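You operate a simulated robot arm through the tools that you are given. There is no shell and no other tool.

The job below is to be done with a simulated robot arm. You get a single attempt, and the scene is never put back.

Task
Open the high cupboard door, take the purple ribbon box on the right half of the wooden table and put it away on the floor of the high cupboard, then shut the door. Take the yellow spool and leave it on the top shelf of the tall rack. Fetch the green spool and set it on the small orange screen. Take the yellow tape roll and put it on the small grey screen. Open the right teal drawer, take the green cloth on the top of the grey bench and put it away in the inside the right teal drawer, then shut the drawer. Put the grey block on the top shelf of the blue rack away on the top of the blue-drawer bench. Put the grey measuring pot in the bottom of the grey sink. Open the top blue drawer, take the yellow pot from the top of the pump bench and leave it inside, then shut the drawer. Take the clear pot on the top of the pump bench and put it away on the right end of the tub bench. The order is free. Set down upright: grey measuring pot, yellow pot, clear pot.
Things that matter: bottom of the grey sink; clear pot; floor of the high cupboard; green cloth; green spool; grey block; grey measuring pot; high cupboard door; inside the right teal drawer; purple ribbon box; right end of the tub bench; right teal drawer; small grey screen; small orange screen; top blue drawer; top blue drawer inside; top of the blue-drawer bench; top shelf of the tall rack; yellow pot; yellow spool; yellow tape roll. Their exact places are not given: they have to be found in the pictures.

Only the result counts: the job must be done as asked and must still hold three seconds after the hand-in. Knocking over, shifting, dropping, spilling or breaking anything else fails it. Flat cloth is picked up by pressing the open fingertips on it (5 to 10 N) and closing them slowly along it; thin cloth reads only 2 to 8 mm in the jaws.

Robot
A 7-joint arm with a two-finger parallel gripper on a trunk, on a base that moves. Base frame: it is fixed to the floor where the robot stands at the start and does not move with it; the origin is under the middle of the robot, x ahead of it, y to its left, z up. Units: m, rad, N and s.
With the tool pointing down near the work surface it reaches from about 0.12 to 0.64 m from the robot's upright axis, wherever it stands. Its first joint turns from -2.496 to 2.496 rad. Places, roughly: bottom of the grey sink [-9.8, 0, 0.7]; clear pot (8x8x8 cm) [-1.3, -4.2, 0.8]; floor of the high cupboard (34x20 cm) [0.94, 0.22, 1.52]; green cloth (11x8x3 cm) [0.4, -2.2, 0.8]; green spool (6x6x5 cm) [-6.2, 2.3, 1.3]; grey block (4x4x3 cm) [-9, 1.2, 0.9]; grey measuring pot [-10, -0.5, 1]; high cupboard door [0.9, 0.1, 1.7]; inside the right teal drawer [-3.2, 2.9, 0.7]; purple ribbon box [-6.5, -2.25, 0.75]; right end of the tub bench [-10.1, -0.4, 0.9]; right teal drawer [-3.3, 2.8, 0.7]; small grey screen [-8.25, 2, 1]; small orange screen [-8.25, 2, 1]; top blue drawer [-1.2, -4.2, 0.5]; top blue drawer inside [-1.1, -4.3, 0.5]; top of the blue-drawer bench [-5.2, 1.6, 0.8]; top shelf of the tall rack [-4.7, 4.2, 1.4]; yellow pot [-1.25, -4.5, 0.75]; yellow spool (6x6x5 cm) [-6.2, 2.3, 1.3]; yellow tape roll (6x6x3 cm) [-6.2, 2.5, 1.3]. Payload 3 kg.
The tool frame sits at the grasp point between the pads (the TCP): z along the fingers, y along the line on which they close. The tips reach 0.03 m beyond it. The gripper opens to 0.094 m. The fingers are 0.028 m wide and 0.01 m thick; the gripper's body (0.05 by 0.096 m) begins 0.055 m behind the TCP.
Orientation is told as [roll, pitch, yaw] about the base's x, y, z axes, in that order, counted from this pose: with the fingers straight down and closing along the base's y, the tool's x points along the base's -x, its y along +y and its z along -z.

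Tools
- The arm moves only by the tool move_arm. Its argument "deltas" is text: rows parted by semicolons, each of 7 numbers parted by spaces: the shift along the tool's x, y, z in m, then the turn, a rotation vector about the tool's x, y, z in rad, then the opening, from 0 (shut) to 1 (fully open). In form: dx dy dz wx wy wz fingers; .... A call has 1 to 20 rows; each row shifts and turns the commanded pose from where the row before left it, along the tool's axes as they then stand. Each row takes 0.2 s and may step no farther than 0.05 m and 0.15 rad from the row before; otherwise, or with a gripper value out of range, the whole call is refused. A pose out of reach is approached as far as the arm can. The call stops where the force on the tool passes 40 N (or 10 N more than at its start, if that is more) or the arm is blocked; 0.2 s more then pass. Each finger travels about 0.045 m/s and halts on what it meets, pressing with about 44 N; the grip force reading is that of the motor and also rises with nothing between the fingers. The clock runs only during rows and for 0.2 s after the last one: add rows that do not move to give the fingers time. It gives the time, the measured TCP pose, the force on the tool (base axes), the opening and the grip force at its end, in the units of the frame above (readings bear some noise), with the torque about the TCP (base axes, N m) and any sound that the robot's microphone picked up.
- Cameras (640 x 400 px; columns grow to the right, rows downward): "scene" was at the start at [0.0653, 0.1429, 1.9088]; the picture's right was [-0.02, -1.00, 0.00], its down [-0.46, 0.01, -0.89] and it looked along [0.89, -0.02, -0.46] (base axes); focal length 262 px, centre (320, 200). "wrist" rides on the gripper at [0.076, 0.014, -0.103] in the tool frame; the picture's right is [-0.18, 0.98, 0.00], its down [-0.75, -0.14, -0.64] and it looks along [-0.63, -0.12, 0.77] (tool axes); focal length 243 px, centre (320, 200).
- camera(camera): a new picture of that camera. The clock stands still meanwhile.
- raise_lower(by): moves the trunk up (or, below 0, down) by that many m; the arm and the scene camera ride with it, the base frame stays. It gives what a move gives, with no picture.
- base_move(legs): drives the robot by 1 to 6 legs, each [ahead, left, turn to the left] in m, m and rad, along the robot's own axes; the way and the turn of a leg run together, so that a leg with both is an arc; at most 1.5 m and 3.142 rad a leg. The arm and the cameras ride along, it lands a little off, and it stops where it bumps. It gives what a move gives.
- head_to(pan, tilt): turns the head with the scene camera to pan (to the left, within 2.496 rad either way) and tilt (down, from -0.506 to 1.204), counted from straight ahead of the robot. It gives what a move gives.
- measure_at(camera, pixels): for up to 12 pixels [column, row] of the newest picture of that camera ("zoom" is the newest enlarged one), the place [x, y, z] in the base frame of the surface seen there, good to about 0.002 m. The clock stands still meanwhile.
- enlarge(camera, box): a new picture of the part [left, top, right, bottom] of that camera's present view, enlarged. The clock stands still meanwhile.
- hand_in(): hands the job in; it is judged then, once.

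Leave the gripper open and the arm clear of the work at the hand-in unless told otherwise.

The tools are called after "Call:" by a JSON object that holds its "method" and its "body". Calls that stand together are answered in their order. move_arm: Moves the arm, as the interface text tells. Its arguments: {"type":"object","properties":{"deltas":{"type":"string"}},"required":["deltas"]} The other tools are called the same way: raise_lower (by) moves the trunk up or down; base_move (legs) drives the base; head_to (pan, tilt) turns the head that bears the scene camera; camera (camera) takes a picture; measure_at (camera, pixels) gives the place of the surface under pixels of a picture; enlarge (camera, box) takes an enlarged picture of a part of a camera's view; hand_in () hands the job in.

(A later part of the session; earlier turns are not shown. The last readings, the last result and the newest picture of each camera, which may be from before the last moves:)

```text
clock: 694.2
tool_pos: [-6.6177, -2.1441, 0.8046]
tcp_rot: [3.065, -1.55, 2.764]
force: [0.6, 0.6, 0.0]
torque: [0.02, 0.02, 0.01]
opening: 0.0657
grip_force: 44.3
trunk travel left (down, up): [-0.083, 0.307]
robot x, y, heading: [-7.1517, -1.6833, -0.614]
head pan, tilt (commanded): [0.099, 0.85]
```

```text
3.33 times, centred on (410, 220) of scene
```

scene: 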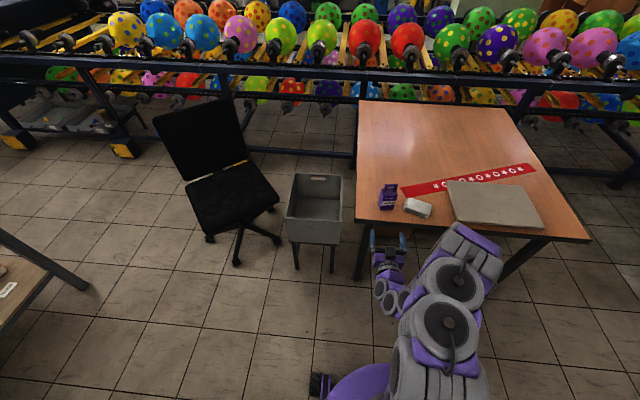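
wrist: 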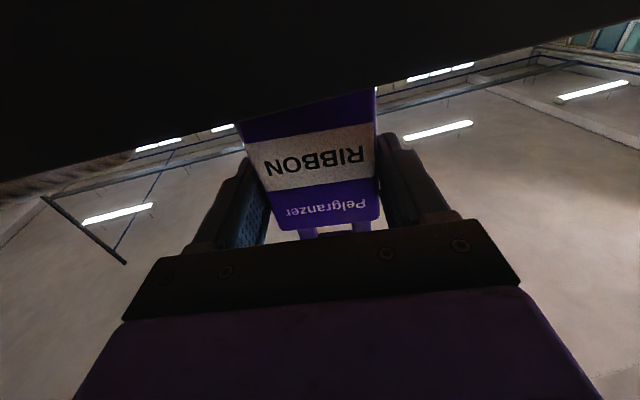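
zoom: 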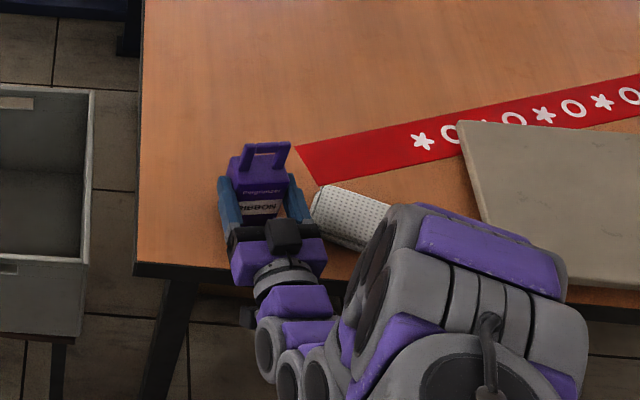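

Gripped at 0.066 m. Lift with the trunk 0.1 m and check.

Call:
{"method": "raise_lower", "body": {"by": 0.1}}

Call:
{"method": "camera", "body": {"camera": "wrist"}}

Call:
{"method": "enlarge", "body": {"camera": "scene", "box": [320, 150, 480, 290]}}

```text
clock: 695.6
tool_pos: [-6.6185, -2.144, 0.9042]
tcp_rot: [3.049, -1.552, 2.782]
force: [0.0, 0.1, -1.4]
torque: [0.02, 0.05, 0.01]
opening: 0.066
grip_force: 44.1
trunk travel left (down, up): [-0.183, 0.207]
robot x, y, heading: [-7.1505, -1.6759, -0.61]
head pan, tilt (commanded): [0.099, 0.85]
```

```text
taken
```

wrist: 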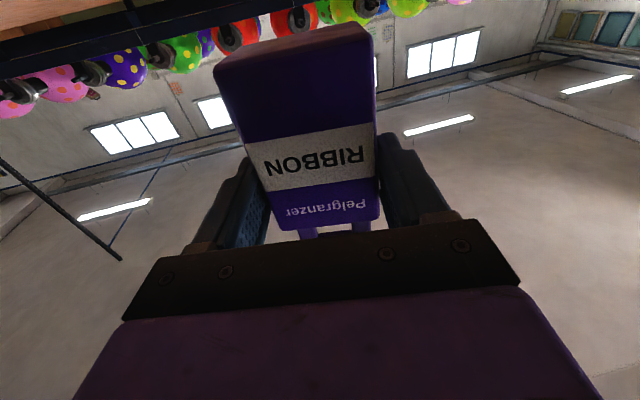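

```text
2.86 times, centred on (400, 220) of scene
```

zoom: 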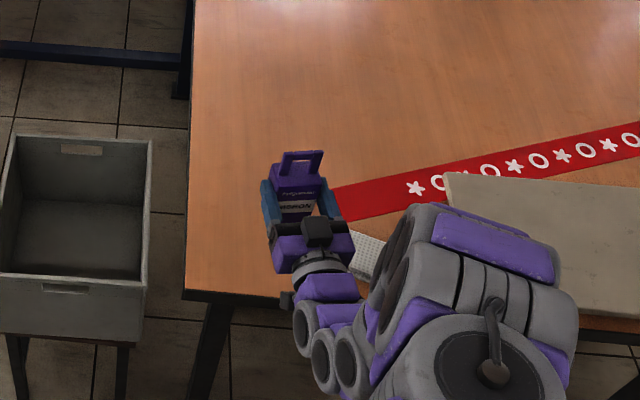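

Box lifted; the pad is undisturbed. Raise the trunk further, pull the arm back a little, then reverse out: back, strafe left, and reverse through the gap to the aisle.

Call:
{"method": "raise_lower", "body": {"by": 0.2}}

Call:
{"method": "base_move", "body": {"legs": [[-0.2, 0, -0.015], [0, 1.38, 0]]}}

Call:
{"method": "move_arm", "body": {"deltas": "0 0 -0.03 0.05 0 0 0.45;0 0 -0.03 0.05 0 0 0.45;0 0 -0.03 0.05 0 0 0.45"}}

Call:
{"method": "head_to", "body": {"pan": 2.4, "tilt": 0.5}}

Call:
{"method": "camera", "body": {"camera": "scene"}}

```text
clock: 697.7
tool_pos: [-6.6174, -2.1453, 1.1038]
tcp_rot: [3.055, -1.553, 2.776]
force: [0.0, 0.4, -2.2]
torque: [-0.01, -0.01, 0.01]
opening: 0.0657
grip_force: 44.1
trunk travel left (down, up): [-0.383, 0.007]
robot x, y, heading: [-7.1495, -1.6825, -0.615]
head pan, tilt (commanded): [0.099, 0.85]
```

```text
clock: 701.1
tool_pos: [-6.6296, -1.8437, 1.1118]
tcp_rot: [-1.846, -1.525, 1.492]
force: [1.5, 0.6, -3.0]
torque: [-0.01, -0.08, -0.04]
opening: 0.0659
grip_force: 43.3
trunk travel left (down, up): [-0.383, 0.007]
robot x, y, heading: [-7.2191, -1.4789, -0.534]
head pan, tilt (commanded): [0.099, 0.85]
stopped in leg 2: the robot was blocked; the commanded pose is now the measured one
```

```text
clock: 701.9
tool_pos: [-6.7131, -1.807, 1.1139]
tcp_rot: [-2.103, -1.521, 1.596]
force: [0.5, 0.0, -0.9]
torque: [0.04, 0.04, -0.03]
opening: 0.0658
grip_force: 44.4
trunk travel left (down, up): [-0.383, 0.007]
robot x, y, heading: [-7.2124, -1.4825, -0.528]
head pan, tilt (commanded): [0.099, 0.85]
```

```text
clock: 704.1
tool_pos: [-6.7209, -1.8228, 1.1126]
tcp_rot: [-2.213, -1.532, 1.707]
force: [0.4, 0.4, -1.9]
torque: [-0.02, 0.02, -0.02]
opening: 0.0656
grip_force: 43.9
trunk travel left (down, up): [-0.383, 0.007]
robot x, y, heading: [-7.2146, -1.4812, -0.524]
head pan, tilt (commanded): [2.4, 0.499]
```

```text
taken
```

scene: 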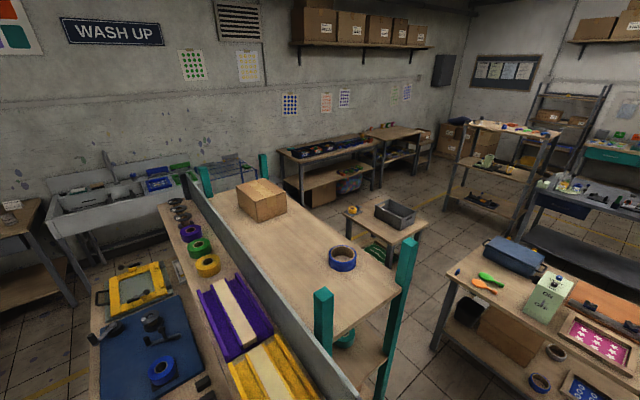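

The base was blocked — I backed too far and touched something of the rack/bench behind. Measure what is close.

Call:
{"method": "measure_at", "body": {"camera": "scene", "pixels": [[322, 300], [320, 350], [405, 250], [400, 330], [380, 390], [345, 385], [300, 390], [270, 360], [200, 385], [110, 390], [440, 340], [510, 395]]}}

Call:
{"method": "head_to", "body": {"pan": 2.2, "tilt": 1.15}}

Call:
{"method": "camera", "body": {"camera": "scene"}}

```text
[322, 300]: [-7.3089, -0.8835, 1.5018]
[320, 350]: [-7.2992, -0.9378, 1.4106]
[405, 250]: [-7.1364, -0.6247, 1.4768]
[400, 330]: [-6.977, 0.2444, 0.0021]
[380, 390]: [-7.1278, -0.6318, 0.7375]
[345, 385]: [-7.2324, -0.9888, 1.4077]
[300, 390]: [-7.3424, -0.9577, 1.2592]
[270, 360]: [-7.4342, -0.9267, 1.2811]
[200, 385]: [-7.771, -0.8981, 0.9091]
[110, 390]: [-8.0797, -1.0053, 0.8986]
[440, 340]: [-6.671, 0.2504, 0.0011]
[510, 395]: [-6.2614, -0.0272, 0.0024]
```

```text
clock: 705.1
tool_pos: [-6.7201, -1.8208, 1.1124]
tcp_rot: [-2.195, -1.531, 1.69]
force: [-0.5, -0.6, -1.9]
torque: [0.0, 0.03, -0.01]
opening: 0.0658
grip_force: 43.9
trunk travel left (down, up): [-0.383, 0.007]
robot x, y, heading: [-7.221, -1.4859, -0.529]
head pan, tilt (commanded): [2.201, 1.15]
```

```text
taken
```

scene: 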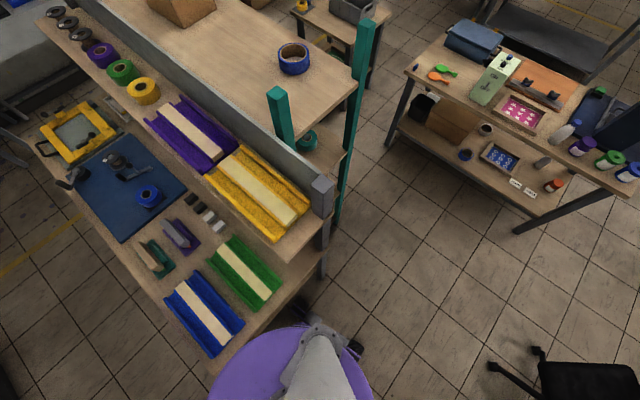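

Call:
{"method": "measure_at", "body": {"camera": "scene", "pixels": [[215, 352], [285, 300], [325, 262], [328, 200], [305, 310], [345, 345], [240, 325], [300, 330], [245, 385], [335, 215], [360, 350], [275, 290]]}}

```text
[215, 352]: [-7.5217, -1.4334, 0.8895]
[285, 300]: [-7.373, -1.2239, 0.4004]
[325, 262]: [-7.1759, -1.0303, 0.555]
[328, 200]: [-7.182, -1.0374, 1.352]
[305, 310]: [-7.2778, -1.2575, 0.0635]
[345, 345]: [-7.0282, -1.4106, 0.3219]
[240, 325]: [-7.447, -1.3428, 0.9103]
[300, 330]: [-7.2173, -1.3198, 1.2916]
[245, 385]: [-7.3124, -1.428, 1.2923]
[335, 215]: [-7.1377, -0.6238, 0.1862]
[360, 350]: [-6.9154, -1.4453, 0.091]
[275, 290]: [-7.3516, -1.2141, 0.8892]
```

The bench end is at v≈5.21–5.25, so I must keep v≤4.93. Move forward 0.11 m, correct the heading, then strafe left 1.2 m.

Call:
{"method": "base_move", "body": {"legs": [[0.12, 0, 0], [0, 0, -0.1], [0, 1.2, 0]]}}

Call:
{"method": "head_to", "body": {"pan": 0.0, "tilt": 0.6}}

Call:
{"method": "camera", "body": {"camera": "scene"}}

Call:
{"method": "camera", "body": {"camera": "wrist"}}

```text
clock: 712.6
tool_pos: [-5.9517, -0.9286, 1.1125]
tcp_rot: [-2.2, -1.532, 1.629]
force: [-0.1, 0.5, -1.1]
torque: [0.01, 0.05, 0.0]
opening: 0.0658
grip_force: 44.1
trunk travel left (down, up): [-0.383, 0.007]
robot x, y, heading: [-6.4216, -0.5581, -0.595]
head pan, tilt (commanded): [2.201, 1.15]
```

```text
clock: 714.6
tool_pos: [-5.9515, -0.9268, 1.1144]
tcp_rot: [-2.229, -1.53, 1.656]
force: [-0.1, 0.5, -1.6]
torque: [0.01, 0.03, -0.02]
opening: 0.066
grip_force: 44.3
trunk travel left (down, up): [-0.383, 0.007]
robot x, y, heading: [-6.4223, -0.5613, -0.591]
head pan, tilt (commanded): [0.0, 0.6]
```

```text
taken
```

scene: 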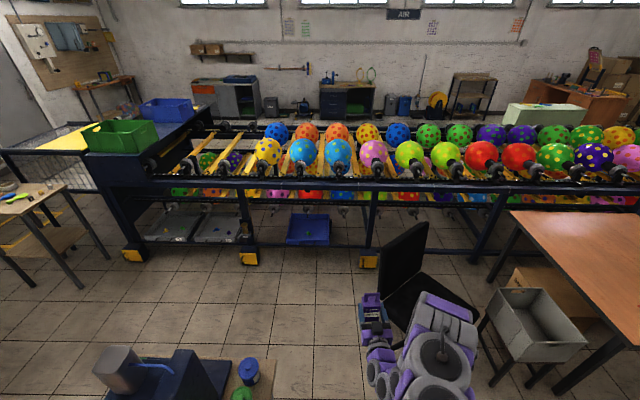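

```text
taken
```

wrist: 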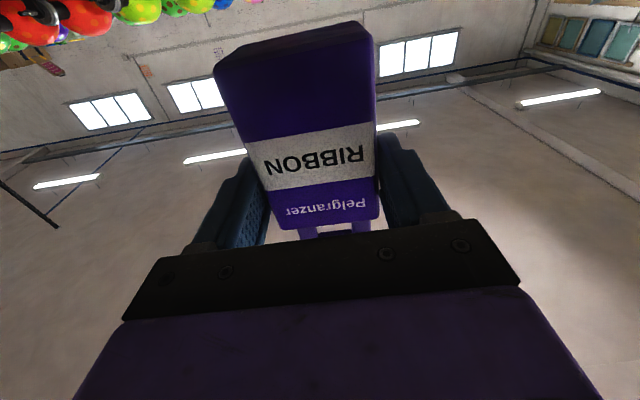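

From here there may be a direct lane to the corridor between the conveyor and the benches. Measure its boundaries.

Call:
{"method": "measure_at", "body": {"camera": "scene", "pixels": [[130, 258], [250, 260], [368, 265], [80, 287], [108, 258], [20, 260], [65, 185], [90, 385], [260, 385], [375, 250], [200, 330], [60, 330]]}}

Call:
{"method": "head_to", "body": {"pan": 0.9, "tilt": 0.5}}

Call:
{"method": "camera", "body": {"camera": "scene"}}

```text
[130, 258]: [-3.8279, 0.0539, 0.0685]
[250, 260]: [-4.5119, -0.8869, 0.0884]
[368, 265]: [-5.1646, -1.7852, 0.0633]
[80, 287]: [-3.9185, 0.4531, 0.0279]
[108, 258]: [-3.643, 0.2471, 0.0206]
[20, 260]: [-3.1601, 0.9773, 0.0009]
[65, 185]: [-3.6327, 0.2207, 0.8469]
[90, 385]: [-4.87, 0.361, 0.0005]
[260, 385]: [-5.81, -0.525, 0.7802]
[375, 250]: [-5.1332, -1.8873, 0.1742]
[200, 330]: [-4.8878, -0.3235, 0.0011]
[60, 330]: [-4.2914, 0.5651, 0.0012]
```

```text
clock: 715.8
tool_pos: [-5.9519, -0.9278, 1.1137]
tcp_rot: [-2.229, -1.531, 1.655]
force: [0.3, 0.2, -1.2]
torque: [0.03, 0.02, 0.03]
opening: 0.0661
grip_force: 43.7
trunk travel left (down, up): [-0.383, 0.007]
robot x, y, heading: [-6.4226, -0.5586, -0.595]
head pan, tilt (commanded): [0.901, 0.499]
```

```text
taken
```

scene: 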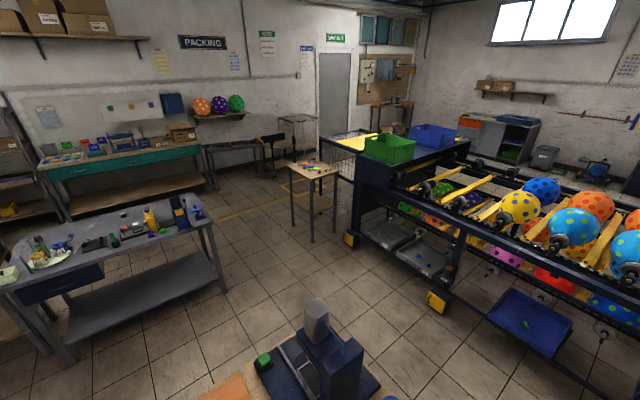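

The chair makes the direct lane too tight. I'll use the known route: correct heading, reverse 2.23 m through the gap to the aisle.

Call:
{"method": "base_move", "body": {"legs": [[0, 0, -0.034], [-1.1, 0, 0], [-1.12, 0, 0]]}}

Call:
{"method": "head_to", "body": {"pan": 0.8, "tilt": 0.6}}

Call:
{"method": "camera", "body": {"camera": "scene"}}

```text
clock: 727.3
tool_pos: [-7.7998, 0.354, 1.114]
tcp_rot: [-2.235, -1.53, 1.665]
force: [0.2, 0.2, -1.5]
torque: [0.02, 0.01, 0.02]
opening: 0.066
grip_force: 43.9
trunk travel left (down, up): [-0.383, 0.007]
robot x, y, heading: [-8.2693, 0.7212, -0.591]
head pan, tilt (commanded): [0.901, 0.499]
```

```text
clock: 728.0
tool_pos: [-7.8017, 0.3551, 1.1139]
tcp_rot: [-2.259, -1.531, 1.688]
force: [-0.5, -0.4, -0.8]
torque: [-0.01, 0.02, 0.0]
opening: 0.0659
grip_force: 44.1
trunk travel left (down, up): [-0.383, 0.007]
robot x, y, heading: [-8.2702, 0.7194, -0.595]
head pan, tilt (commanded): [0.799, 0.6]
```

```text
taken
```

scene: 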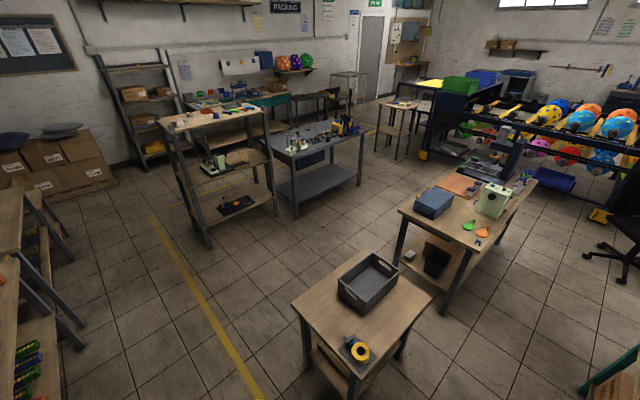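

Turn left to face along the aisle (−u) and drive 3.65 m to the corridor.

Call:
{"method": "base_move", "body": {"legs": [[0, 0, 1.539], [1.25, 0, 0], [1.2, 0, 0], [1.2, 0, 0]]}}

Call:
{"method": "camera", "body": {"camera": "scene"}}

```text
clock: 749.2
tool_pos: [-5.7432, 4.0895, 1.1146]
tcp_rot: [-2.255, -1.53, -3.072]
force: [0.1, 0.3, -1.5]
torque: [0.02, 0.03, 0.02]
opening: 0.0656
grip_force: 44.5
trunk travel left (down, up): [-0.383, 0.007]
robot x, y, heading: [-6.13, 3.6329, 0.94]
head pan, tilt (commanded): [0.799, 0.6]
```

```text
taken
```

scene: 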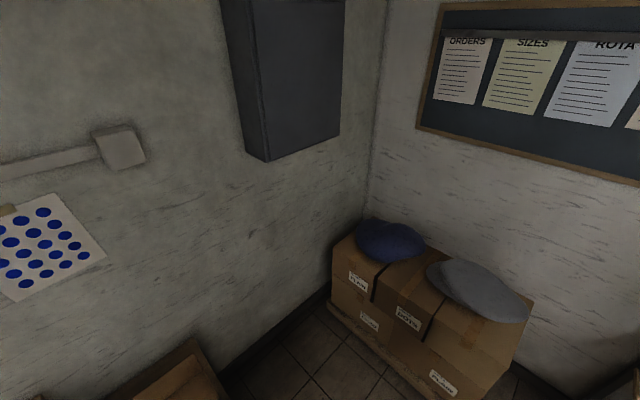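

In the corridor corner. Turn right to face −v and drive down the corridor.

Call:
{"method": "base_move", "body": {"legs": [[0, 0, -1.571], [1.4, 0, 0], [1.4, 0, 0], [1.4, 0, 0]]}}

Call:
{"method": "head_to", "body": {"pan": 0.0, "tilt": 0.45}}

Call:
{"method": "camera", "body": {"camera": "scene"}}

```text
clock: 773.1
tool_pos: [-2.3908, 0.7, 1.1162]
tcp_rot: [-2.283, -1.528, 1.653]
force: [1.0, 0.3, -1.2]
torque: [0.06, 0.01, -0.02]
opening: 0.0657
grip_force: 44.3
trunk travel left (down, up): [-0.383, 0.007]
robot x, y, heading: [-2.8355, 1.0922, -0.653]
head pan, tilt (commanded): [0.799, 0.6]
```

```text
clock: 774.2
tool_pos: [-2.3934, 0.7014, 1.1166]
tcp_rot: [-2.314, -1.528, 1.686]
force: [0.3, -1.2, -0.9]
torque: [0.01, 0.02, 0.0]
opening: 0.0659
grip_force: 43.7
trunk travel left (down, up): [-0.383, 0.007]
robot x, y, heading: [-2.838, 1.0881, -0.646]
head pan, tilt (commanded): [0.0, 0.45]
```

```text
taken
```

scene: 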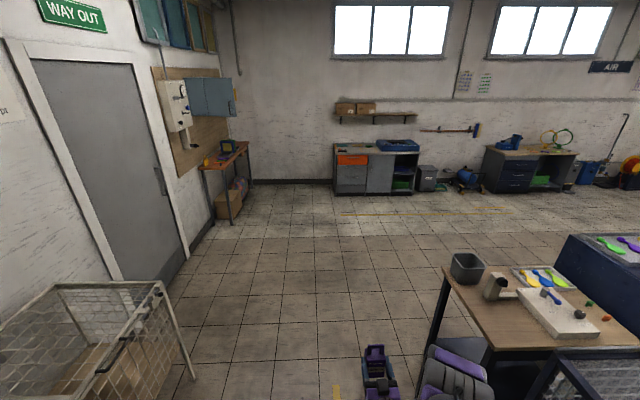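

Continue 3.65 m to the cupboard area and turn to face it.

Call:
{"method": "base_move", "body": {"legs": [[0, 0, 0.018], [1.4, 0, 0], [1.4, 0, 0], [0.85, 0, 0], [0, 0, 1.571]]}}

Call:
{"method": "head_to", "body": {"pan": 0.0, "tilt": 0.3}}

Call:
{"method": "camera", "body": {"camera": "scene"}}

```text
clock: 796.1
tool_pos: [0.4693, -0.7083, 1.1167]
tcp_rot: [-2.314, -1.526, -3.057]
force: [0.0, -0.6, -1.0]
torque: [0.0, 0.01, 0.0]
opening: 0.0654
grip_force: 43.9
trunk travel left (down, up): [-0.383, 0.007]
robot x, y, heading: [0.0693, -1.1427, 0.896]
head pan, tilt (commanded): [0.0, 0.45]
```

```text
clock: 796.8
tool_pos: [0.4688, -0.7083, 1.1163]
tcp_rot: [-2.328, -1.529, -3.044]
force: [-0.4, 0.6, -2.0]
torque: [-0.03, 0.01, 0.01]
opening: 0.0659
grip_force: 43.9
trunk travel left (down, up): [-0.383, 0.007]
robot x, y, heading: [0.067, -1.1393, 0.889]
head pan, tilt (commanded): [0.0, 0.3]
```

```text
taken
```

scene: 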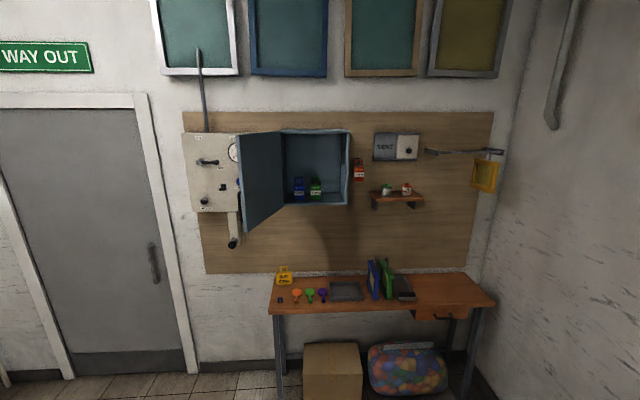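

The cupboard is still open as left. Align heading and drive forward 0.62 m, then raise the arm in front of the opening.

Call:
{"method": "base_move", "body": {"legs": [[0, 0, 0.055], [0.6, 0, 0]]}}

Call:
{"method": "move_arm", "body": {"deltas": "0 0 0.03 0 0 0 0.45;0 0 0.03 0 0 0 0.45;-0.045 0 0 0 0 0 0.45;-0.045 0 0 0 0 0 0.45;-0.045 0 0 0 0 0 0.45;-0.045 0 0 0 0 0 0.45;-0.045 0 0 0 0 0 0.45;-0.045 0 0 0 0 0 0.45;-0.045 0 0 0 0 0 0.45;-0.045 0 0 0 0 0 0.45;-0.045 0 0 0 0 0 0.45;-0.045 0 0 0 0 0 0.45;-0.045 0 0 0 0 0 0.45;0 0 0 0 0 0 0.45"}}

Call:
{"method": "camera", "body": {"camera": "scene"}}

Call:
{"method": "camera", "body": {"camera": "wrist"}}

```text
clock: 800.6
tool_pos: [0.7938, -0.1906, 1.1171]
tcp_rot: [-2.349, -1.528, -2.959]
force: [0.3, 0.4, -1.8]
torque: [-0.02, 0.0, 0.0]
opening: 0.0658
grip_force: 44.2
trunk travel left (down, up): [-0.383, 0.007]
robot x, y, heading: [0.42, -0.65, 0.956]
head pan, tilt (commanded): [0.0, 0.3]
```

```text
clock: 803.6
tool_pos: [0.8039, -0.1469, 1.6123]
tcp_rot: [-2.333, -1.527, -2.977]
force: [0.0, 0.2, -0.8]
torque: [-0.03, 0.0, 0.01]
opening: 0.0656
grip_force: 43.5
trunk travel left (down, up): [-0.383, 0.007]
robot x, y, heading: [0.4176, -0.6497, 0.952]
head pan, tilt (commanded): [0.0, 0.3]
```

```text
taken
```

scene: 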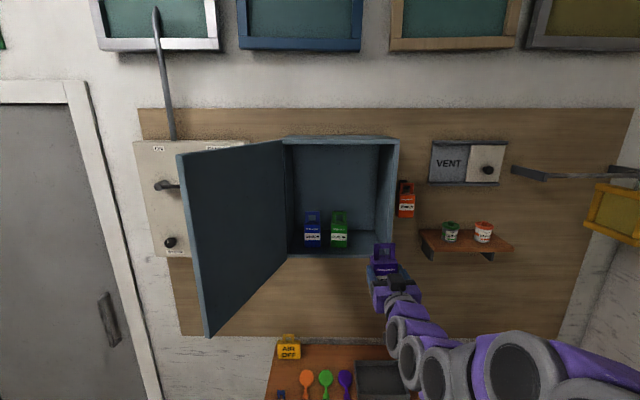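

```text
taken
```

wrist: 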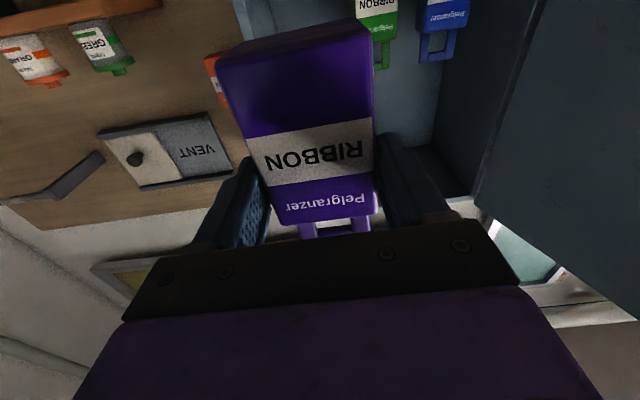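

TCP is in front of the opening at z=1.612. Zoom to re-measure the green box's right side and the right wall before inserting.

Call:
{"method": "enlarge", "body": {"camera": "scene", "box": [270, 120, 450, 310]}}

Call:
{"method": "measure_at", "body": {"camera": "zoom", "pixels": [[255, 235], [268, 210], [250, 255], [300, 262], [340, 268], [366, 60], [372, 150], [380, 255], [230, 250], [290, 290], [360, 290], [330, 240]]}}

```text
2.11 times, centred on (360, 215) of scene
```

zoom: 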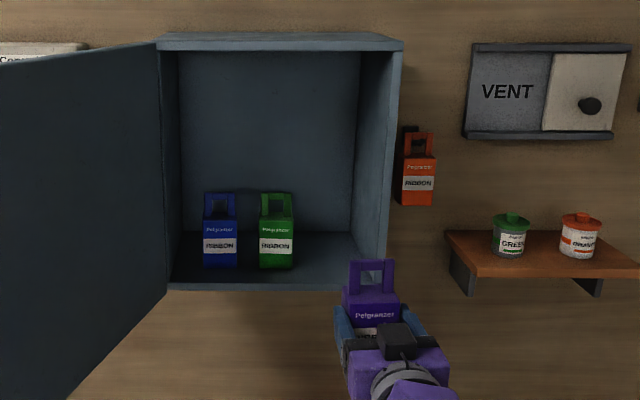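

```text
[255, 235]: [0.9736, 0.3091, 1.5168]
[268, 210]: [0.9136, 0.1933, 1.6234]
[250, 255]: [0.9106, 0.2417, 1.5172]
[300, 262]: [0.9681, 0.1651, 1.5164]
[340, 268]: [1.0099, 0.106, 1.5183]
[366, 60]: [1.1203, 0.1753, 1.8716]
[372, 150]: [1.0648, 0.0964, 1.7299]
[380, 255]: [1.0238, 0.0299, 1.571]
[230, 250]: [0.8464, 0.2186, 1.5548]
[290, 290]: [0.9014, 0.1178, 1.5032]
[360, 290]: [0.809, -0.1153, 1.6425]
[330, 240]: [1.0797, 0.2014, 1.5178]
```

Free slot: v from −0.665 (green box) to −0.805 (right wall). Straighten the tool slightly, then drive forward 0.17 m.

Call:
{"method": "move_arm", "body": {"deltas": "0 0 0 0.03 -0.025 0 0.45;0 0 0 0 0 0 0.45"}}

Call:
{"method": "base_move", "body": {"legs": [[0.17, 0, 0]]}}

Call:
{"method": "move_arm", "body": {"deltas": "0 0 0 0 0 0 0.45;0 0 0 0 0 0 0.45;0 0 0 0 0 0 0.45;0 0 0 0 0 0 0.45;0 0 0 0 0 0 0.45;0 0 0 0 0 0 0.45;0 0 0 0 0 0 0.45;0 0 0 0 0 0 0.45"}}

Call:
{"method": "camera", "body": {"camera": "wrist"}}

Call:
{"method": "camera", "body": {"camera": "scene"}}

```text
clock: 804.2
tool_pos: [0.8034, -0.1472, 1.614]
tcp_rot: [-2.662, -1.506, -2.676]
force: [-0.6, -0.3, -1.2]
torque: [-0.04, -0.01, -0.02]
opening: 0.0659
grip_force: 44.2
trunk travel left (down, up): [-0.383, 0.007]
robot x, y, heading: [0.4201, -0.6493, 0.951]
head pan, tilt (commanded): [0.0, 0.3]
```

```text
clock: 805.7
tool_pos: [0.9037, -0.0072, 1.6147]
tcp_rot: [-2.664, -1.503, -2.679]
force: [-0.2, 0.7, -1.4]
torque: [0.01, 0.01, 0.0]
opening: 0.0657
grip_force: 44.2
trunk travel left (down, up): [-0.383, 0.007]
robot x, y, heading: [0.5143, -0.5118, 0.955]
head pan, tilt (commanded): [0.0, 0.3]
```

```text
clock: 807.5
tool_pos: [0.9028, -0.0101, 1.6141]
tcp_rot: [-2.667, -1.504, -2.676]
force: [-0.3, -0.5, -0.6]
torque: [-0.07, 0.01, 0.0]
opening: 0.0658
grip_force: 44.2
trunk travel left (down, up): [-0.383, 0.007]
robot x, y, heading: [0.523, -0.5113, 0.951]
head pan, tilt (commanded): [0.0, 0.3]
```

```text
taken
```

wrist: 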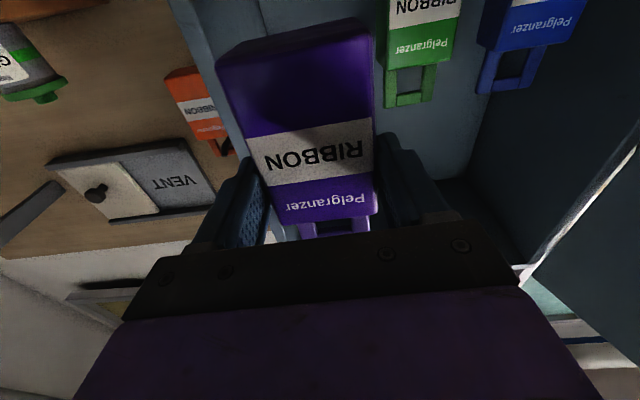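

```text
taken
```

scene: 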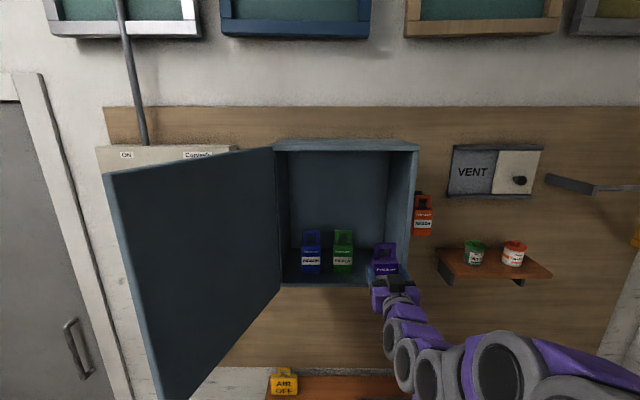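

The tool points 0.067 rad upward instead of the 0.02 at gripping; correct with +0.048, then move the box in 0.146 m.

Call:
{"method": "move_arm", "body": {"deltas": "0.008 0 0 0 0.048 0 0.45;0 0 0.03 0 0 0 0.45;0 0 0.03 0 0 0 0.45;0 0 0.03 0 0 0 0.45;0 0 0 0 0 0 0.45;0 0 0 0 0 0 0.45"}}

Call:
{"method": "camera", "body": {"camera": "wrist"}}

Call:
{"method": "enlarge", "body": {"camera": "scene", "box": [270, 130, 450, 310]}}

```text
clock: 808.9
tool_pos: [0.954, 0.0647, 1.6072]
tcp_rot: [-1.907, -1.538, 2.849]
force: [0.2, 0.9, -1.7]
torque: [-0.02, 0.0, 0.03]
opening: 0.0656
grip_force: 43.9
trunk travel left (down, up): [-0.383, 0.007]
robot x, y, heading: [0.5169, -0.5085, 0.953]
head pan, tilt (commanded): [0.0, 0.3]
```

```text
taken
```

wrist: 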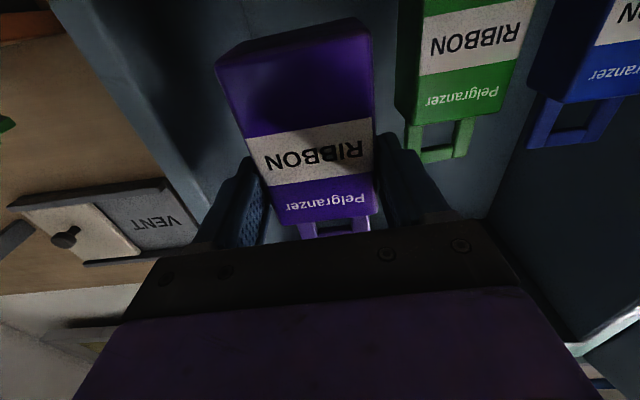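

```text
2.22 times, centred on (360, 220) of scene
```

zoom: 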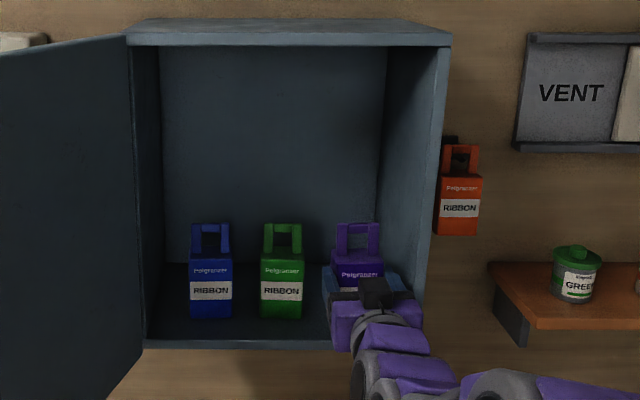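

Going in nicely between the green box and the wall. Advance another 5.5 cm with a small roll correction.

Call:
{"method": "move_arm", "body": {"deltas": "0 0 0.02 0 0 0.03 0.45;0 0 0.02 0 0 0 0.45;0 0 0.015 0 0 0 0.45;0 0 0 0 0 0 0.45;0 0 0 0 0 0 0.45"}}

Call:
{"method": "camera", "body": {"camera": "wrist"}}

Call:
{"method": "enlarge", "body": {"camera": "scene", "box": [270, 130, 450, 310]}}

```text
clock: 810.1
tool_pos: [0.9872, 0.1096, 1.6054]
tcp_rot: [-3.069, -1.561, -2.273]
force: [0.3, 1.1, -0.5]
torque: [-0.05, 0.04, -0.02]
opening: 0.0659
grip_force: 44.4
trunk travel left (down, up): [-0.383, 0.007]
robot x, y, heading: [0.5146, -0.508, 0.952]
head pan, tilt (commanded): [0.0, 0.3]
```

```text
taken
```

wrist: 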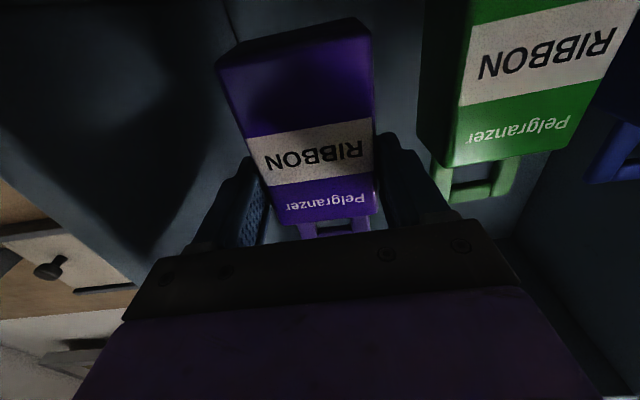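

```text
2.22 times, centred on (360, 220) of scene
```

zoom: 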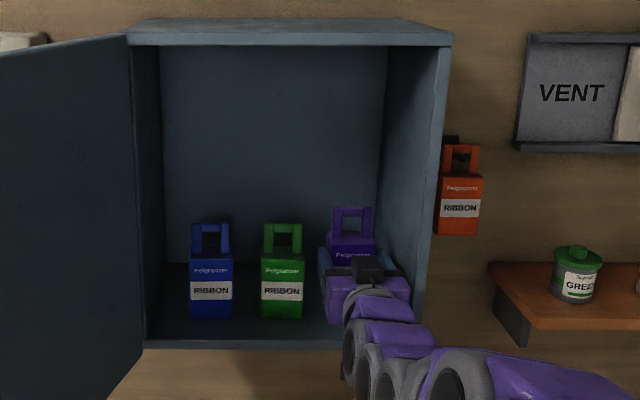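

On target. Lower 2.2 cm gently.

Call:
{"method": "move_arm", "body": {"deltas": "0.008 0 0 0 0 0 0.45;0.008 0 0 0 0 0 0.45;0.004 0 0 0 0 0 0.45;0 0 0 0 0 0 0.45"}}

```text
clock: 811.1
tool_pos: [0.9884, 0.1087, 1.5873]
tcp_rot: [-3.091, -1.559, -2.251]
force: [-0.1, 0.2, -1.2]
torque: [-0.01, 0.02, 0.01]
opening: 0.0659
grip_force: 43.8
trunk travel left (down, up): [-0.383, 0.007]
robot x, y, heading: [0.5173, -0.5113, 0.953]
head pan, tilt (commanded): [0.0, 0.3]
```

Call:
{"method": "move_arm", "body": {"deltas": "0.004 0 0 0 0 0 0.45;0.002 0 0 0 0 0 0.45;0 0 0 0 0 0 0.45"}}

```text
clock: 811.9
tool_pos: [0.9871, 0.1084, 1.5817]
tcp_rot: [-3.085, -1.558, -2.255]
force: [0.4, 0.3, 0.7]
torque: [0.0, -0.02, 0.0]
opening: 0.0658
grip_force: 44.1
trunk travel left (down, up): [-0.383, 0.007]
robot x, y, heading: [0.5179, -0.5081, 0.956]
head pan, tilt (commanded): [0.0, 0.3]
```

Call:
{"method": "move_arm", "body": {"deltas": "0.002 0 0 0 0 0 0.45;0.002 0 0 0 0 0 0.45;0 0 0 0 0 0 0.45"}}

```text
clock: 812.7
tool_pos: [0.9876, 0.1077, 1.5812]
tcp_rot: [-3.061, -1.554, -2.28]
force: [3.7, 4.7, 20.1]
torque: [0.95, -0.91, 0.04]
opening: 0.0655
grip_force: 44.3
trunk travel left (down, up): [-0.383, 0.007]
robot x, y, heading: [0.5159, -0.509, 0.957]
head pan, tilt (commanded): [0.0, 0.3]
```

Box stands on the cupboard floor (20 N). Open moderately (0.85) and back straight out.

Call:
{"method": "move_arm", "body": {"deltas": "-0.002 0 0 0 0 0 0.75;0 0 0 0 0 0 0.85;0 0 0 0 0 0 0.85;0 0 -0.015 0 0 0 0.85;0 0 -0.03 0 0 0 0.85;0 0 -0.04 0 0 0 0.85;0 0 -0.04 0 0 0 0.85;0 0 -0.04 0 0 0 0.85"}}

Call:
{"method": "camera", "body": {"camera": "scene"}}

Call:
{"method": "enlarge", "body": {"camera": "scene", "box": [270, 130, 450, 310]}}

```text
clock: 814.5
tool_pos: [0.8889, -0.0275, 1.5789]
tcp_rot: [-3.054, -1.556, -2.287]
force: [-0.2, -0.1, -0.5]
torque: [0.02, 0.03, 0.0]
opening: 0.0798
grip_force: 0.1
trunk travel left (down, up): [-0.383, 0.007]
robot x, y, heading: [0.5221, -0.5042, 0.958]
head pan, tilt (commanded): [0.0, 0.3]
```

```text
taken
```

scene: 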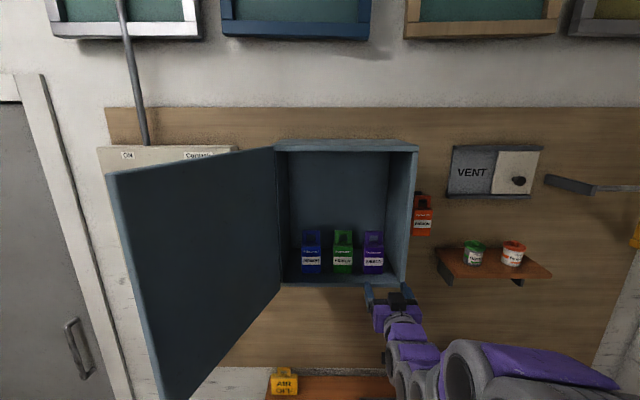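

```text
2.22 times, centred on (360, 220) of scene
```

zoom: 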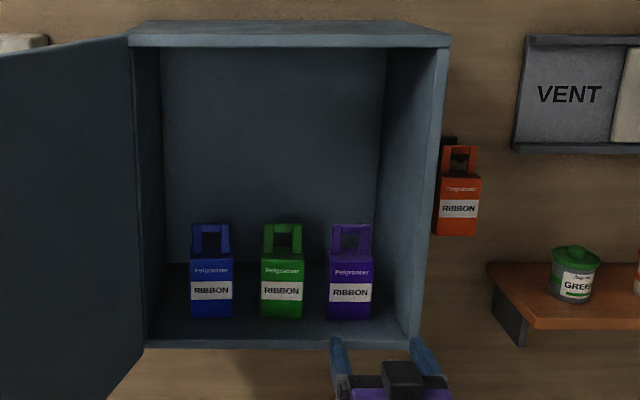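

The purple box stands beside the green one. Now to close the door: measure its free edge.

Call:
{"method": "measure_at", "body": {"camera": "scene", "pixels": [[112, 180], [140, 300], [165, 390], [200, 250], [260, 160], [272, 285], [230, 340], [120, 230]]}}

Call:
{"method": "move_arm", "body": {"deltas": "0.04 0 0 0 0 0 0.5;0.04 0 0 0 0 0 0.2;0.04 0 0 0 0 0 0.1;0.04 0 0 0 0 0 0.1;0.04 0 0 0 0 0 0.1;0.03 0 0 0 0 0 0.1"}}

```text
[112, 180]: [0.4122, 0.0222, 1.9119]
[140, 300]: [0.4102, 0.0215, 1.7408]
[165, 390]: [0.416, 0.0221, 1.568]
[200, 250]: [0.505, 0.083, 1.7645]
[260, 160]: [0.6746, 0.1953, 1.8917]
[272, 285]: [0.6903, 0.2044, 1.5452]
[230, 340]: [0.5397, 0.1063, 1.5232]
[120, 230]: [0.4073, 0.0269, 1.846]
```

```text
clock: 815.9
tool_pos: [0.9123, -0.006, 1.4056]
tcp_rot: [3.119, -1.559, -2.177]
force: [0.1, 0.2, -0.5]
torque: [-0.01, 0.01, 0.02]
opening: 0.0093
grip_force: 0.0
out of reach, approached as far as the arm can: row 1, 2, 3, 4, 5
trunk travel left (down, up): [-0.383, 0.007]
robot x, y, heading: [0.5142, -0.5128, 0.952]
head pan, tilt (commanded): [0.0, 0.3]
```

Door's free edge is at (u −0.26, v −0.32), bottom z≈1.52. The hand is now at z=1.41, below it. Drive back 0.25 m and left 0.33 m under/around the door.

Call:
{"method": "base_move", "body": {"legs": [[-0.25, 0, -0.008], [0, 0.33, 0]]}}

Call:
{"method": "camera", "body": {"camera": "scene"}}

```text
clock: 819.5
tool_pos: [0.5198, -0.0295, 1.4057]
tcp_rot: [2.154, -1.552, -1.218]
force: [0.5, -0.5, 0.3]
torque: [-0.03, 0.02, 0.07]
opening: 0.0093
grip_force: 0.1
trunk travel left (down, up): [-0.383, 0.007]
robot x, y, heading: [0.1043, -0.5162, 0.951]
head pan, tilt (commanded): [0.0, 0.3]
```

```text
taken
```

scene: 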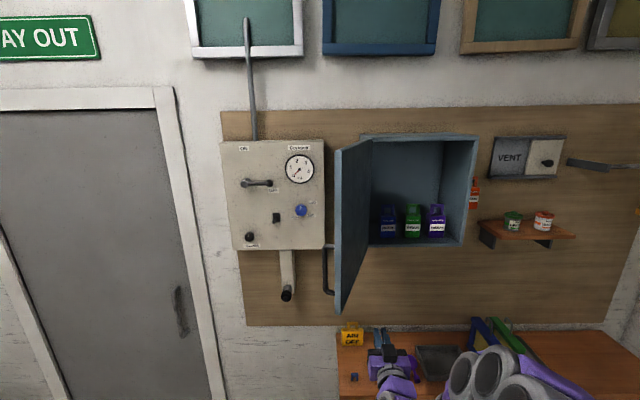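

Now slide the hand left 0.27 m under the door to its outer side.

Call:
{"method": "move_arm", "body": {"deltas": "0 0.045 0 0 0 0 0.1;0 0.045 0 0 0 0 0.1;0 0.045 0 0 0 0 0.1;0 0.045 0 0 0 0 0.1;0 0.045 0 0 0 0 0.1;0 0.045 0 0 0 0 0.1;0 0 0 0 0 0 0.1;0 0 0 0 0 0 0.1"}}

Call:
{"method": "camera", "body": {"camera": "scene"}}

```text
clock: 821.3
tool_pos: [0.2975, 0.1299, 1.4101]
tcp_rot: [2.379, -1.556, -1.446]
force: [1.2, 1.2, 0.4]
torque: [0.03, -0.01, 0.04]
opening: 0.0097
grip_force: 0.0
out of reach, approached as far as the arm can: row 1
trunk travel left (down, up): [-0.383, 0.007]
robot x, y, heading: [0.1071, -0.5239, 0.948]
head pan, tilt (commanded): [0.0, 0.3]
```

```text
taken
```

scene: 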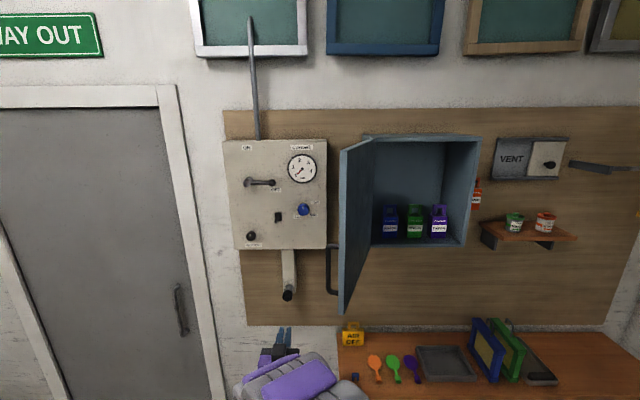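

The hand is left of the door. Raise it to z≈1.59.

Call:
{"method": "move_arm", "body": {"deltas": "-0.045 0 0 0 0 0 0.1;-0.045 0 0 0 0 0 0.1;-0.045 0 0 0 0 0 0.1;-0.045 0 0 0 0 0 0.1;0 0 0 0 0 0 0.1;0 0 0 0 0 0 0.1"}}

Call:
{"method": "camera", "body": {"camera": "scene"}}

```text
clock: 822.7
tool_pos: [0.2579, 0.1562, 1.5816]
tcp_rot: [-2.298, -1.55, -3.045]
force: [-0.4, -1.1, -1.4]
torque: [0.02, -0.03, -0.07]
opening: 0.0095
grip_force: 0.1
trunk travel left (down, up): [-0.383, 0.007]
robot x, y, heading: [0.1011, -0.5189, 0.946]
head pan, tilt (commanded): [0.0, 0.3]
```

```text
taken
```

scene: 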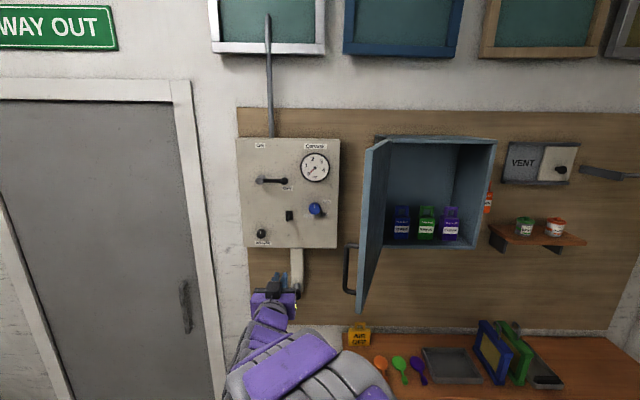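

Go forward 8 cm, then push the door to the right.

Call:
{"method": "move_arm", "body": {"deltas": "0 0 0.04 0 0 0 0.1;0 0 0.04 0 0 0 0.1;0 -0.04 0 0 0 0 0.1;0 -0.04 0 0 0 0 0.1;0 -0.04 0 0 0 0 0.1;0 -0.04 0 0 0 0 0.1;0 -0.04 0 0 0 0 0.1"}}

Call:
{"method": "camera", "body": {"camera": "scene"}}

```text
clock: 824.1
tool_pos: [0.4486, 0.1055, 1.5909]
tcp_rot: [2.519, -1.554, -1.574]
force: [-16.5, -10.3, 4.2]
torque: [-0.51, 0.53, -0.86]
opening: 0.0092
grip_force: 0.1
trunk travel left (down, up): [-0.383, 0.007]
robot x, y, heading: [0.1053, -0.5192, 0.952]
head pan, tilt (commanded): [0.0, 0.3]
stopped in row 6: the force on the tool passed its limit at 85 N (the readings are from after the stop); the commanded pose is now the measured one
```

```text
taken
```

scene: 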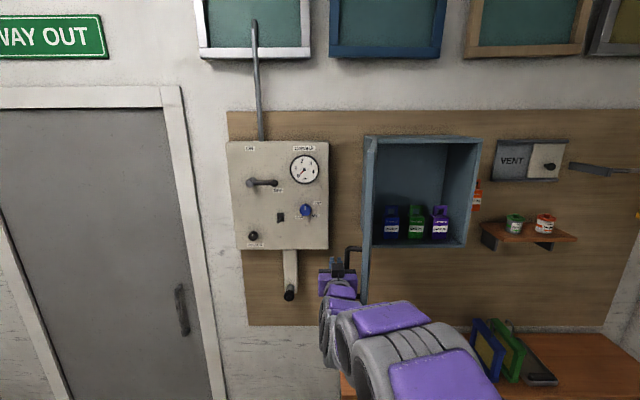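

The hand met the handle bar. I'll ease off left, pull back so only the finger tips overlap the door's edge beyond the handle, then pull right.

Call:
{"method": "move_arm", "body": {"deltas": "0 0.03 0 0 0 0 0.1;0 0 -0.04 0 0 0 0.1;0 0 -0.04 0 0 0 0.1;0 0 -0.03 0 0 0 0.1;0 0 0 0 0 0 0.1;0 0 0 0 0 0 0.1"}}

Call:
{"method": "camera", "body": {"camera": "scene"}}

Call:
{"method": "enlarge", "body": {"camera": "scene", "box": [280, 120, 460, 320]}}

```text
clock: 825.5
tool_pos: [0.3435, 0.0517, 1.5845]
tcp_rot: [-2.916, -1.563, -2.422]
force: [0.2, 0.2, -0.7]
torque: [0.06, -0.01, -0.05]
opening: 0.0093
grip_force: 0.1
trunk travel left (down, up): [-0.383, 0.007]
robot x, y, heading: [0.1092, -0.521, 0.951]
head pan, tilt (commanded): [0.0, 0.3]
```

```text
taken
```

scene: 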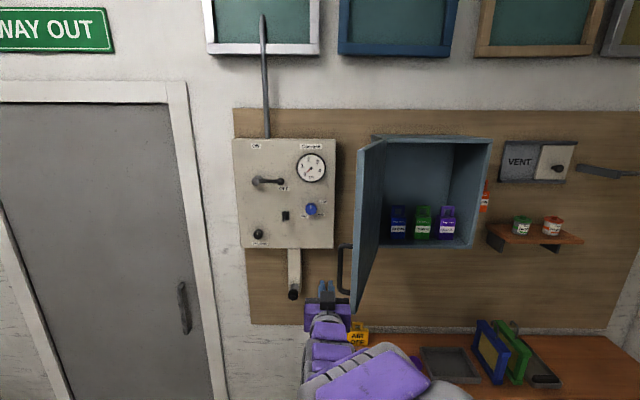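

```text
2.00 times, centred on (370, 220) of scene
```

zoom: 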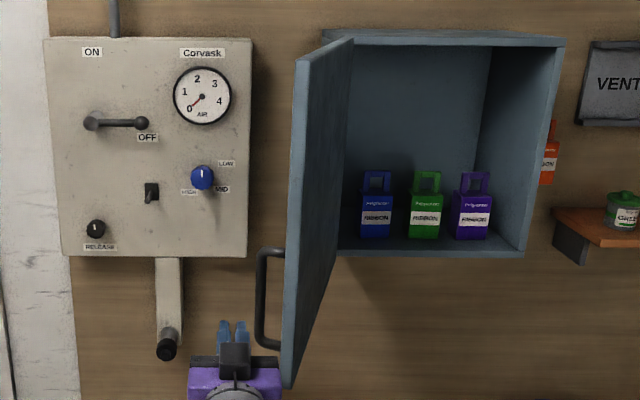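

Call:
{"method": "measure_at", "body": {"camera": "scene", "pixels": [[358, 170], [355, 240], [352, 305], [361, 200], [342, 270], [345, 250], [327, 290], [375, 200]]}}

```text
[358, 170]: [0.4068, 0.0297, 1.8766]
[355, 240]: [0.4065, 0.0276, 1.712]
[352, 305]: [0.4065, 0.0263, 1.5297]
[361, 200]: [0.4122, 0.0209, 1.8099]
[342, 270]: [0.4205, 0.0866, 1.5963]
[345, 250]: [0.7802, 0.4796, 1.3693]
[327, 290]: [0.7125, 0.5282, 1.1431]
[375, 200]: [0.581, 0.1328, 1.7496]
```

The door edge is still at (u −0.26, v −0.31). Push right with the finger tips against its outer face near the edge, in small steps.

Call:
{"method": "move_arm", "body": {"deltas": "0 -0.02 0 0 0 0 0.1;0 -0.02 0 0 0 0 0.1;0 -0.02 0 0 0 0 0.1;0 -0.02 0 0 0 0 0.1;0 0 0 0 0 0 0.1"}}

Call:
{"method": "camera", "body": {"camera": "scene"}}

```text
clock: 826.7
tool_pos: [0.4213, -0.0032, 1.5856]
tcp_rot: [2.603, -1.56, -1.664]
force: [0.5, 0.3, 0.5]
torque: [0.02, 0.01, 0.0]
opening: 0.0092
grip_force: 0.0
trunk travel left (down, up): [-0.383, 0.007]
robot x, y, heading: [0.1033, -0.521, 0.951]
head pan, tilt (commanded): [0.0, 0.3]
```

```text
taken
```

scene: 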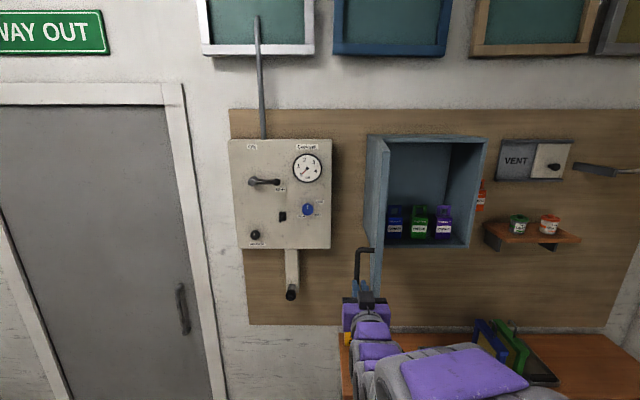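

The door is moving. Keep pushing right.

Call:
{"method": "move_arm", "body": {"deltas": "0 -0.03 0 0 0 0 0.1;0 -0.03 0 0 0 0 0.1;0 -0.03 0 0 0 0 0.1;0 -0.03 0 0 0 0 0.1;0 0 0 0 0 0 0.1"}}

Call:
{"method": "camera", "body": {"camera": "scene"}}

```text
clock: 827.9
tool_pos: [0.5193, -0.0731, 1.5855]
tcp_rot: [2.551, -1.563, -1.611]
force: [0.1, -0.9, -0.8]
torque: [-0.01, -0.02, 0.04]
opening: 0.0094
grip_force: 0.1
trunk travel left (down, up): [-0.383, 0.007]
robot x, y, heading: [0.1054, -0.5215, 0.95]
head pan, tilt (commanded): [0.0, 0.3]
```

```text
taken
```

scene: 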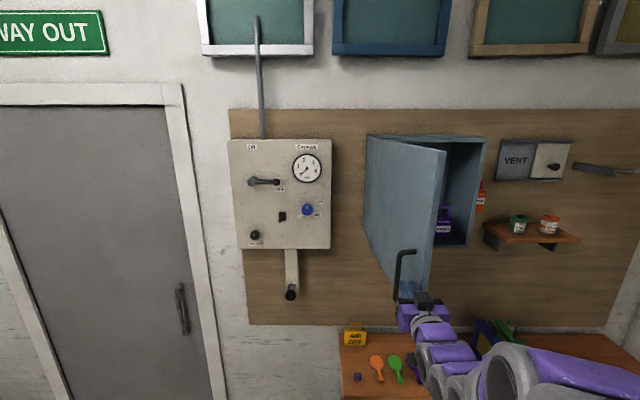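

Door is ~70° open. Overlap the finger on the handle bar and continue pushing right and forward along the arc.

Call:
{"method": "move_arm", "body": {"deltas": "0 0 0.022 0 0 0 0.1;0 -0.0272 0.0103 0 0 0 0.1;0 -0.0272 0.0103 0 0 0 0.1;0 -0.0272 0.0103 0 0 0 0.1;0 -0.0272 0.0103 0 0 0 0.1;0 0 0 0 0 0 0.1"}}

Call:
{"method": "camera", "body": {"camera": "scene"}}

```text
clock: 829.2
tool_pos: [0.6334, -0.0976, 1.5893]
tcp_rot: [2.722, -1.558, -1.786]
force: [-15.3, -49.4, -6.3]
torque: [-0.11, 0.42, 0.92]
opening: 0.0
grip_force: 0.1
trunk travel left (down, up): [-0.383, 0.007]
robot x, y, heading: [0.1071, -0.5232, 0.947]
head pan, tilt (commanded): [0.0, 0.3]
stopped in row 6: the force on the tool passed its limit at 41 N (the readings are from after the stop); the commanded pose is now the measured one
```

```text
taken
```

scene: 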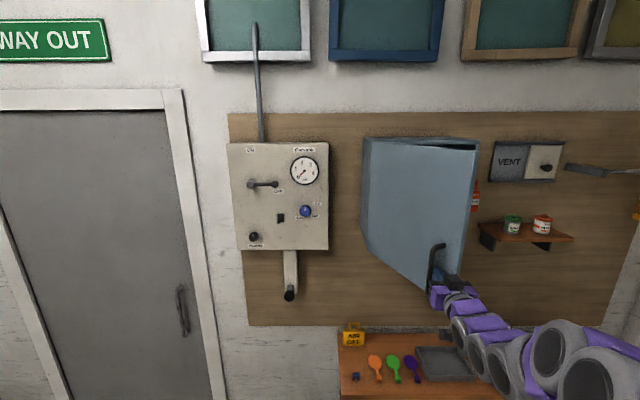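

Door is about 40° open now. Ease back, then push on the door face from the front.

Call:
{"method": "move_arm", "body": {"deltas": "0 0 -0.03 0 0 0 0.1;0 0 -0.03 0 0 0 0.1;0 0 0 0 0 0 0.1"}}

Call:
{"method": "camera", "body": {"camera": "scene"}}

Call:
{"method": "measure_at", "body": {"camera": "scene", "pixels": [[470, 165], [455, 240], [420, 200], [400, 240], [440, 250], [435, 275], [385, 200], [475, 155]]}}

```text
clock: 830.0
tool_pos: [0.6089, -0.1292, 1.5814]
tcp_rot: [2.404, -1.565, -1.465]
force: [1.0, 1.1, -0.4]
torque: [-0.02, -0.06, 0.0]
opening: 0.0094
grip_force: 0.1
trunk travel left (down, up): [-0.383, 0.007]
robot x, y, heading: [0.1082, -0.5222, 0.955]
head pan, tilt (commanded): [0.0, 0.3]
```

```text
taken
```

scene: 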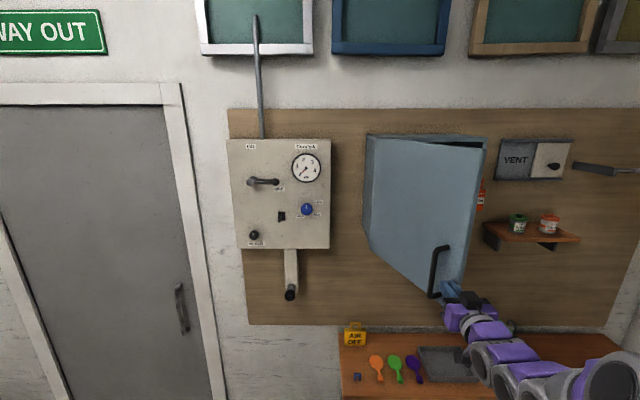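

```text
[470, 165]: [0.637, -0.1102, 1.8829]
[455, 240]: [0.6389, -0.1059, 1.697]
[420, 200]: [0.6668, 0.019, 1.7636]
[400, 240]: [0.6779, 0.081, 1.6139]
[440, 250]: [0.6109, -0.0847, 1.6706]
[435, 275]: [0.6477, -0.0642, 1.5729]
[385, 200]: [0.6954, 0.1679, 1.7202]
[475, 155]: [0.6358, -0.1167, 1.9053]
```

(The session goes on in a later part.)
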